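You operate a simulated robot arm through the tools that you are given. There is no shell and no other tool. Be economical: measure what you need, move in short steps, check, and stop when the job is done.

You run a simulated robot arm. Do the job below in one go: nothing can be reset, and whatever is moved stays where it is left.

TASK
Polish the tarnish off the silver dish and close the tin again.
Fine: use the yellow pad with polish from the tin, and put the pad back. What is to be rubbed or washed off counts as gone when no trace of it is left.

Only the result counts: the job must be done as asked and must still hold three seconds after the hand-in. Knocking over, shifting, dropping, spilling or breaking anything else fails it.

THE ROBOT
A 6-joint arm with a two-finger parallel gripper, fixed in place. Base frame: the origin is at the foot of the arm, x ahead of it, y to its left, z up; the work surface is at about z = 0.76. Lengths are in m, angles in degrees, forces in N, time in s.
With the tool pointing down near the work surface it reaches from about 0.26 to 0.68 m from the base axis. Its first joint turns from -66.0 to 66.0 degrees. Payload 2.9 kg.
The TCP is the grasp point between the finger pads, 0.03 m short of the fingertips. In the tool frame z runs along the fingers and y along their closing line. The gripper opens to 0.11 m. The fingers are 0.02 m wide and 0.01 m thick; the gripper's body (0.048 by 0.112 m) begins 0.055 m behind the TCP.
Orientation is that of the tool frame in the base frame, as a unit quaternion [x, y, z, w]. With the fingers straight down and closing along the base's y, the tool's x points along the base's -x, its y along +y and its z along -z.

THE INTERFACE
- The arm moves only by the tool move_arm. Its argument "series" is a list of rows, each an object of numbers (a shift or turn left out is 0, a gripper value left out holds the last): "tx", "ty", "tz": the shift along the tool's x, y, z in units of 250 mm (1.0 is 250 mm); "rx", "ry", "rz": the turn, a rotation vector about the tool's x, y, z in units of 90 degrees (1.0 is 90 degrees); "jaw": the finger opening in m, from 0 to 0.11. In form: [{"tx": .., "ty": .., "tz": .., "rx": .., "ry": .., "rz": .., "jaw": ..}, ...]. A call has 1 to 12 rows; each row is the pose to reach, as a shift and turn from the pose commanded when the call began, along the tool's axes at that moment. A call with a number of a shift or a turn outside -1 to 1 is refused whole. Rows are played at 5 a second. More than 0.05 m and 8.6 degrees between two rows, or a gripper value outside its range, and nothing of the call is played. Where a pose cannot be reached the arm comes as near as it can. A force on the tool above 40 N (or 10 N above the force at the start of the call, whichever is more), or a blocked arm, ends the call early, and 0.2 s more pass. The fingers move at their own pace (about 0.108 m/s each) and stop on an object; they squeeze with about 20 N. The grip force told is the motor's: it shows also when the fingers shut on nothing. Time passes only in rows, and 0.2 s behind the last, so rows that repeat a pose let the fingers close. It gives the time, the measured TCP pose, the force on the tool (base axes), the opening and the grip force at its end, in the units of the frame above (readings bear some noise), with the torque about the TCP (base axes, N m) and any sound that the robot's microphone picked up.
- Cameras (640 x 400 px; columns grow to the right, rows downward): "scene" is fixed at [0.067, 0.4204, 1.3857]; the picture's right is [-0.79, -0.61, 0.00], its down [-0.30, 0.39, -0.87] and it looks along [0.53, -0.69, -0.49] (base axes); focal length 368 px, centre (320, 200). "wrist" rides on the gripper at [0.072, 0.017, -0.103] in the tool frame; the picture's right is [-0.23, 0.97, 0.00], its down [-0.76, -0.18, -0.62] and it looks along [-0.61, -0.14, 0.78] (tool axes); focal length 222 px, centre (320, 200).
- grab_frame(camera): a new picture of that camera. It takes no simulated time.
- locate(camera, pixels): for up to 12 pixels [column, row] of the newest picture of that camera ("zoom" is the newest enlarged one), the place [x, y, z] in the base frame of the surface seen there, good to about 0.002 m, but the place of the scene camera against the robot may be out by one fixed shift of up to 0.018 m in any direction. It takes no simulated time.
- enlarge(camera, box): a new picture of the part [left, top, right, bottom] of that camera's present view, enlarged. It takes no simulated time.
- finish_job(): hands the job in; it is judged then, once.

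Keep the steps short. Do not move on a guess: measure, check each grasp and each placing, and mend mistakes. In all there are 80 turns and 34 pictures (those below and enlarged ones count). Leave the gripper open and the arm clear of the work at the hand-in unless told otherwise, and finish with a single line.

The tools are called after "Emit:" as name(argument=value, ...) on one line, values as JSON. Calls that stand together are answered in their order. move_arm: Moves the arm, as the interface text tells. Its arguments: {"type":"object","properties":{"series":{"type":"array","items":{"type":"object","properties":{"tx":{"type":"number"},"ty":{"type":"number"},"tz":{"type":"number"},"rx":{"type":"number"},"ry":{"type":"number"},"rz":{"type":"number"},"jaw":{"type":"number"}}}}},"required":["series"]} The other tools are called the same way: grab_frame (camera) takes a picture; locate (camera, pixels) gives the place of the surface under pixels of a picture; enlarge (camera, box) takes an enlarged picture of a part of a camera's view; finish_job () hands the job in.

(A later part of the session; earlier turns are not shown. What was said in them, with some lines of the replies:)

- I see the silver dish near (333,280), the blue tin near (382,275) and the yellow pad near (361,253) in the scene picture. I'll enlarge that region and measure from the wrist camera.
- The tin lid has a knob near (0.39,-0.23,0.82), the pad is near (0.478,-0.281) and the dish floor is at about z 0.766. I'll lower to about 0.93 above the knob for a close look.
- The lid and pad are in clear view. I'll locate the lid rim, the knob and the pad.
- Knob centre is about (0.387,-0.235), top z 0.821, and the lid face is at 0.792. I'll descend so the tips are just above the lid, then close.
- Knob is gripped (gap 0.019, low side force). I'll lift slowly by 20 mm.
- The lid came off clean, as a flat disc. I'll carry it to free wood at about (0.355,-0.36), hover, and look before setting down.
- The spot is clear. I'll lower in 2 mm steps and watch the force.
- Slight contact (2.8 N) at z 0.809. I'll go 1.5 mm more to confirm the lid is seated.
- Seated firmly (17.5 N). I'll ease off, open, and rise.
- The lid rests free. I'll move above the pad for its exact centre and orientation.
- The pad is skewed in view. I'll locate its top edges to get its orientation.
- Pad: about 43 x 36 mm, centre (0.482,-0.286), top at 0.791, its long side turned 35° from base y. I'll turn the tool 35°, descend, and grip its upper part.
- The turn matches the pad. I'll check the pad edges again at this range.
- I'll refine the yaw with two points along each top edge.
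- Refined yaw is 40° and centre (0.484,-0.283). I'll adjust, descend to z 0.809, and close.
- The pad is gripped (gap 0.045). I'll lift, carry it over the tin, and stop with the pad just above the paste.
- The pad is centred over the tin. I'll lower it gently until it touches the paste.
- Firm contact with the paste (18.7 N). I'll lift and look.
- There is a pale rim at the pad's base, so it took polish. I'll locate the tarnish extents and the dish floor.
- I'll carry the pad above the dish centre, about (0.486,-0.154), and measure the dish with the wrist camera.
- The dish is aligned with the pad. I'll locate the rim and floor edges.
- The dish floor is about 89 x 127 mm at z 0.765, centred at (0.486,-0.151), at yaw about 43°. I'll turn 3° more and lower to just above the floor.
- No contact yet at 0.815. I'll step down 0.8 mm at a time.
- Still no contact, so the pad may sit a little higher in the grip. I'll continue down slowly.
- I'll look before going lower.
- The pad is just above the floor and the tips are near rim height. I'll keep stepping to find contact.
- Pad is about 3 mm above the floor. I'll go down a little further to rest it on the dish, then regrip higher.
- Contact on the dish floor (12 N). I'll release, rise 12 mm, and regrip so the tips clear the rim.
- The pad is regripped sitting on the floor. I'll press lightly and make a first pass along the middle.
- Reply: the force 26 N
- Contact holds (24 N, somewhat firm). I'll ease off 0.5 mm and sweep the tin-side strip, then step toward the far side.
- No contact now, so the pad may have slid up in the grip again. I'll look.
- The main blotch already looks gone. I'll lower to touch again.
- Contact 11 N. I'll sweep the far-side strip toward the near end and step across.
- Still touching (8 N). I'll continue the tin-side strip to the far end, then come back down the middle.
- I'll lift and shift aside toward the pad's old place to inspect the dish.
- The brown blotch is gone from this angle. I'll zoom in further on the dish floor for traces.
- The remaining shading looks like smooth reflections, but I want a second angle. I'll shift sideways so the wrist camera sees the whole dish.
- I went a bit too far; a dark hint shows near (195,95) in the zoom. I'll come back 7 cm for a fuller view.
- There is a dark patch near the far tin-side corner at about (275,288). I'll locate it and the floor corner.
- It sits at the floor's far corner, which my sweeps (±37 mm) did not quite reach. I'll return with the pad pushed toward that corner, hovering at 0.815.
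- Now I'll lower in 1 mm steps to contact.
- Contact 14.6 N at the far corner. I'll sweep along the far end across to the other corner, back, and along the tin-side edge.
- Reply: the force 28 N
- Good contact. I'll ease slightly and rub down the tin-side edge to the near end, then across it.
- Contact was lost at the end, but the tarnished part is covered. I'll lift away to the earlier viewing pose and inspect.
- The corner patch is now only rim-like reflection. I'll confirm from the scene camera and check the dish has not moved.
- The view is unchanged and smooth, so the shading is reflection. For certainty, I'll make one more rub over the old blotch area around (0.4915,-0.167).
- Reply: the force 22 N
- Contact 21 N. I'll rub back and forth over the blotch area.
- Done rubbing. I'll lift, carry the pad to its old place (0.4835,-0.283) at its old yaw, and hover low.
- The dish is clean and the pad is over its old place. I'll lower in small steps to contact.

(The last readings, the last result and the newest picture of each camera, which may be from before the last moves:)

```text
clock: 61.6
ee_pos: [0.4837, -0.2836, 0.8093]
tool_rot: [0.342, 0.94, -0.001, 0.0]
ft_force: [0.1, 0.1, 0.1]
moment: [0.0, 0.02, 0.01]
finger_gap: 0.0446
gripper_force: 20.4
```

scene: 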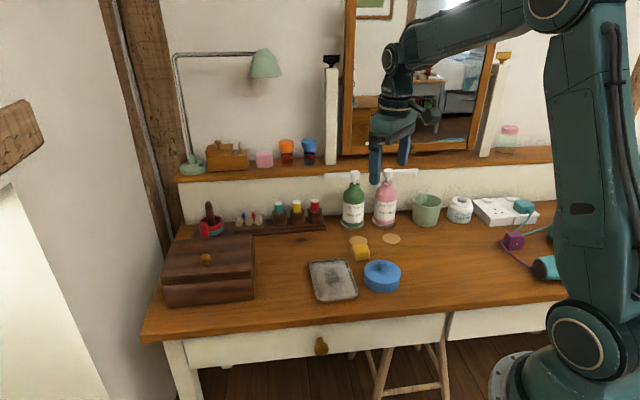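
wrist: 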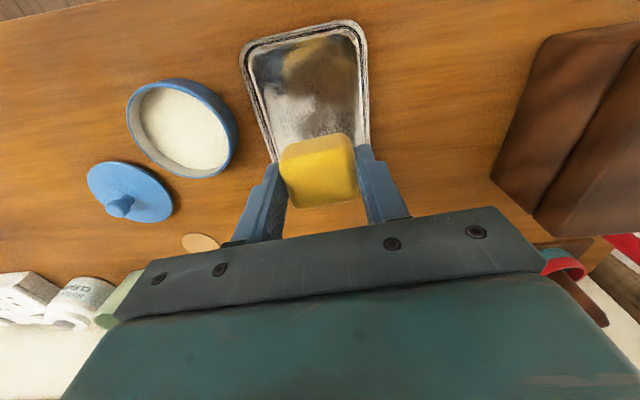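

Emit:
move_arm(series=[{"tz": 0.008}, {"tz": 0.014}, {"tz": 0.018}, {"tz": 0.018}])

```text
clock: 62.6
ee_pos: [0.4839, -0.2833, 0.8034]
tool_rot: [0.342, 0.94, 0.0, 0.001]
ft_force: [-0.1, 0.0, -0.9]
moment: [0.0, 0.02, -0.01]
finger_gap: 0.0446
gripper_force: 20.1
```

Emit:
move_arm(series=[{"tz": 0.004}, {"tz": 0.008}, {"tz": 0.008}])

```text
clock: 63.4
ee_pos: [0.4828, -0.2827, 0.8031]
tool_rot: [0.342, 0.94, 0.0, 0.0]
ft_force: [1.2, -0.2, -0.3]
moment: [-0.01, -0.03, -0.01]
finger_gap: 0.0444
gripper_force: 20.8
```

Emit:
move_arm(series=[{"tz": 0.004}, {"tz": 0.008}, {"tz": 0.008}])

```text
clock: 64.2
ee_pos: [0.4837, -0.2833, 0.8007]
tool_rot: [0.342, 0.94, -0.001, 0.001]
ft_force: [-3.3, 3.0, 15.0]
moment: [0.13, 0.23, 0.0]
finger_gap: 0.0446
gripper_force: 19.5
```

The pad is on the table (15 N). I'll ease, open gently, and rise.

Emit:
move_arm(series=[{"tz": -0.003}, {"tz": -0.003, "jaw": 0.06}, {"tz": -0.003, "jaw": 0.07}, {"tz": -0.1}, {"tz": -0.25}, {"tz": -0.4}, {"tz": -0.4}])

Emit:
enlarge(camera="scene", box=[310, 215, 470, 315])

```text
clock: 65.8
ee_pos: [0.4869, -0.2817, 0.899]
tool_rot: [0.342, 0.94, 0.001, 0.0]
ft_force: [0.7, -0.1, 0.6]
moment: [0.03, -0.02, -0.04]
finger_gap: 0.0703
gripper_force: 0.1
```

```text
4.00 times, centred on (390, 265) of scene
```

zoom: 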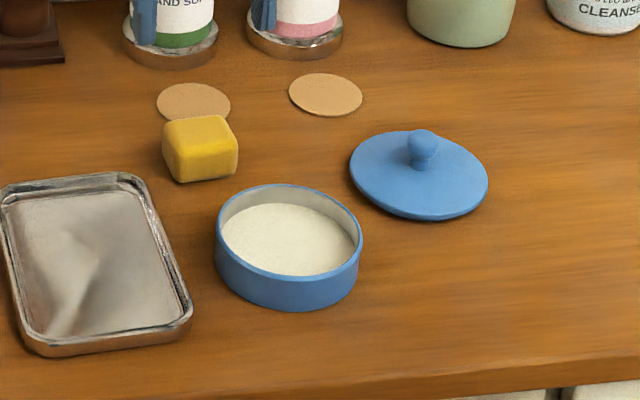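

The pad is back and the tin is unmoved. Next, I'll go over the lid, turning the tool back to yaw 0.

Emit:
move_arm(series=[{"tx": 0.033, "ty": -0.095, "rz": -0.074}, {"tx": 0.066, "ty": -0.19, "rz": -0.148}, {"tx": 0.1, "ty": -0.286, "rz": -0.222}, {"tx": 0.133, "ty": -0.381, "rz": -0.296}, {"tx": 0.166, "ty": -0.477, "rz": -0.37}, {"tx": 0.199, "ty": -0.572, "rz": -0.444}, {"tx": 0.199, "ty": -0.572, "rz": -0.444}])

Emit:
enlarge(camera="wrist", box=[200, 40, 480, 215])

```text
clock: 67.4
ee_pos: [0.3525, -0.3608, 0.9007]
tool_rot: [0.0, 1.0, 0.0, 0.0]
ft_force: [-1.0, -0.2, 0.6]
moment: [-0.05, 0.0, 0.0]
finger_gap: 0.07
gripper_force: 0.2
```

```text
2.29 times, centred on (340, 128) of wrist
```

zoom: 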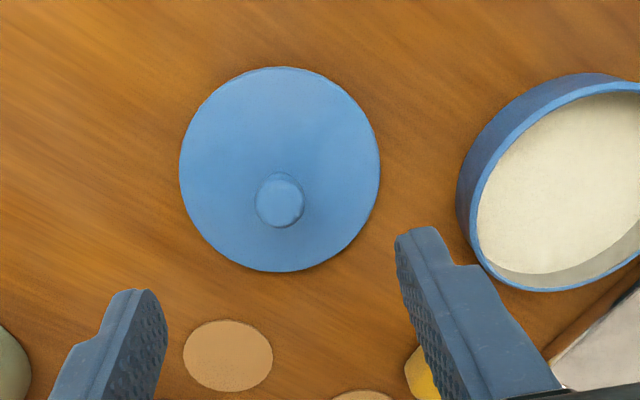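

I'll locate the knob and lid edges, and the near rim of the tin.

Emit:
locate(camera="zoom", pixels=[[278, 200], [260, 202], [300, 202], [278, 183], [278, 220], [182, 170], [378, 170], [280, 70], [280, 268], [480, 195], [540, 287], [560, 93]])

```text
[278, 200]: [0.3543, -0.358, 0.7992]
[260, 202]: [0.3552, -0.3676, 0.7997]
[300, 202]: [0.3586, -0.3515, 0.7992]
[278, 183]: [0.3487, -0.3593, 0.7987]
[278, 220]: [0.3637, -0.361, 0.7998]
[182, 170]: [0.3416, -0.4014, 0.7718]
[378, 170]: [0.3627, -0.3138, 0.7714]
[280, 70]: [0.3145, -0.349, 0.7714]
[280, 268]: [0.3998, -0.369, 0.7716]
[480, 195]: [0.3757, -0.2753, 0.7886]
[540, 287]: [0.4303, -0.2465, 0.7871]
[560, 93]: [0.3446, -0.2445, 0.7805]
```

The knob is at (0.356,-0.360) and the lid has a plug on its underside (top at 0.7715 here). I'll descend to z 0.8095 and grip.

Emit:
move_arm(series=[{"tz": 0.13, "tx": -0.01, "ty": 0.004, "jaw": 0.06}, {"tz": 0.26, "tx": -0.01, "ty": 0.004}, {"tz": 0.365, "tx": -0.01, "ty": 0.004}, {"tz": 0.365, "tx": -0.01, "ty": 0.004}, {"tz": 0.365, "tx": -0.01, "ty": 0.004, "jaw": 0}, {"tz": 0.365, "tx": -0.01, "ty": 0.004, "jaw": 0}, {"tz": 0.365, "tx": -0.01, "ty": 0.004, "jaw": 0}])

```text
clock: 69.0
ee_pos: [0.3556, -0.3607, 0.8084]
tool_rot: [0.0, 1.0, -0.001, -0.001]
ft_force: [-0.5, 0.0, 0.9]
moment: [-0.03, -0.01, 0.0]
finger_gap: 0.0191
gripper_force: 19.8
```

Knob gripped (0.019). I'll lift, carry it back over the tin, and hover at z 0.845.

Emit:
move_arm(series=[{"tz": -0.1}, {"tz": -0.22}, {"tz": -0.22, "tx": -0.04, "ty": 0.16}, {"tz": -0.22, "tx": -0.085, "ty": 0.33}, {"tz": -0.22, "tx": -0.13, "ty": 0.502}, {"tz": -0.146, "tx": -0.13, "ty": 0.502}, {"tz": -0.146, "tx": -0.13, "ty": 0.502}])

Emit:
enlarge(camera="scene", box=[342, 240, 422, 300])

```text
clock: 70.6
ee_pos: [0.3884, -0.2334, 0.844]
tool_rot: [0.0, 1.0, 0.0, 0.001]
ft_force: [0.4, 1.4, 0.3]
moment: [0.01, 0.02, 0.02]
finger_gap: 0.0193
gripper_force: 19.8
```

```text
6.67 times, centred on (382, 270) of scene
```

zoom: 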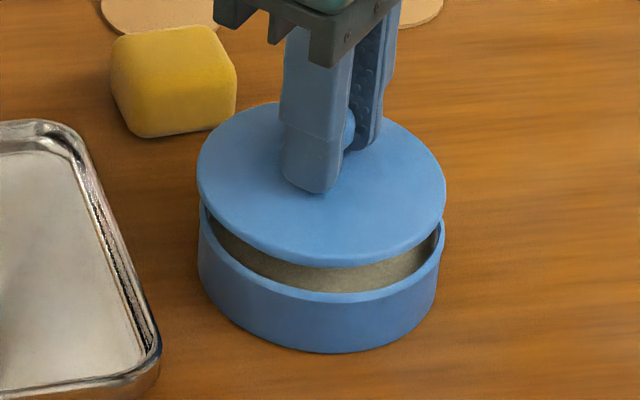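

The lid sits centred over the tin (edges 197–446 against 198–445). I'll lower in small steps to about z 0.829.

Emit:
move_arm(series=[{"tz": 0.016}, {"tz": 0.032}, {"tz": 0.044}, {"tz": 0.052}, {"tz": 0.058}, {"tz": 0.058}])

```text
clock: 72.0
ee_pos: [0.3885, -0.2352, 0.8305]
tool_rot: [0.0, 1.0, -0.001, 0.001]
ft_force: [-2.1, 0.0, 0.5]
moment: [0.0, 0.07, -0.05]
finger_gap: 0.0193
gripper_force: 19.8
```

No resistance at 0.8305, so the plug is entering. I'll go slightly lower to seat it.

Emit:
move_arm(series=[{"tz": 0.004}, {"tz": 0.008}, {"tz": 0.008}])

```text
clock: 72.8
ee_pos: [0.3884, -0.2342, 0.8288]
tool_rot: [0.0, 1.0, 0.001, 0.0]
ft_force: [-0.3, 0.8, -0.3]
moment: [-0.02, -0.03, 0.04]
finger_gap: 0.0193
gripper_force: 20.1
```

Emit:
move_arm(series=[{"tz": 0.003}, {"tz": 0.006}, {"tz": 0.006}])

```text
clock: 73.6
ee_pos: [0.3881, -0.2347, 0.8286]
tool_rot: [0.0, 1.0, -0.001, 0.001]
ft_force: [-3.8, 0.7, 17.9]
moment: [-0.04, 0.03, -0.02]
finger_gap: 0.0192
gripper_force: 19.8
```

Seated at the original height with 18 N. I'll ease off, open, and rise away.

Emit:
move_arm(series=[{"tz": -0.004}, {"tz": -0.004, "jaw": 0.06}, {"tz": -0.004, "jaw": 0.06}, {"tz": -0.1}, {"tz": -0.25}, {"tz": -0.4}, {"tz": -0.56}, {"tz": -0.7, "jaw": 0.1}, {"tz": -0.7}])

Emit:
enlarge(camera="scene", box=[295, 220, 423, 310])

Emit:
enlarge(camera="wrist", box=[240, 50, 450, 200])

```text
clock: 75.6
ee_pos: [0.3888, -0.2339, 1.0016]
tool_rot: [0.0, 1.0, 0.0, -0.001]
ft_force: [-0.1, 0.1, 0.7]
moment: [0.0, 0.0, -0.03]
finger_gap: 0.1002
gripper_force: 0.0
```

```text
4.44 times, centred on (359, 265) of scene
```

zoom: 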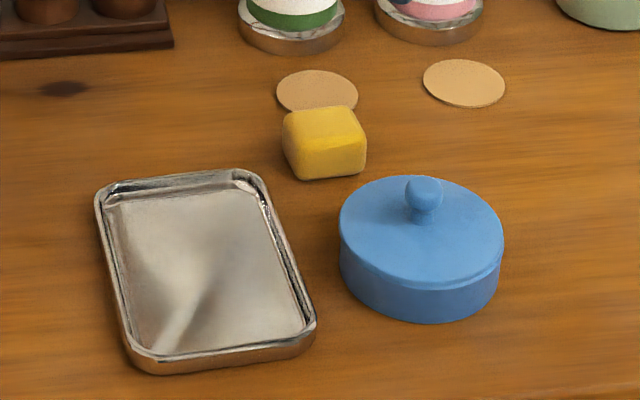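

```text
2.67 times, centred on (345, 125) of wrist
```

zoom: 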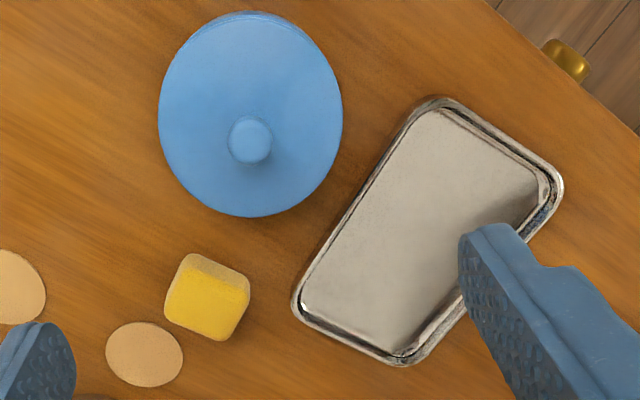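

The dish is clean, the pad is back and the tin is shut. I'll check the lid's height for level seating.

Emit:
locate(camera="zoom", pixels=[[175, 110], [325, 110], [250, 35], [250, 205], [205, 300]])

```text
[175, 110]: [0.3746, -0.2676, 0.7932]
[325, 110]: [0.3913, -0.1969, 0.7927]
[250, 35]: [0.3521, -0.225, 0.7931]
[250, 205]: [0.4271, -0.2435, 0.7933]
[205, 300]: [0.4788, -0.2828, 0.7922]
```

The lid is level at 0.793 and matches its height at the start, and the gripper is open and clear. I'm handing in.

Emit:
finish_job()

```text
The job is handed in.
```

The dish shows no tarnish in the last pictures from both cameras, the pad is back where it was, and the tin is closed with its lid level.
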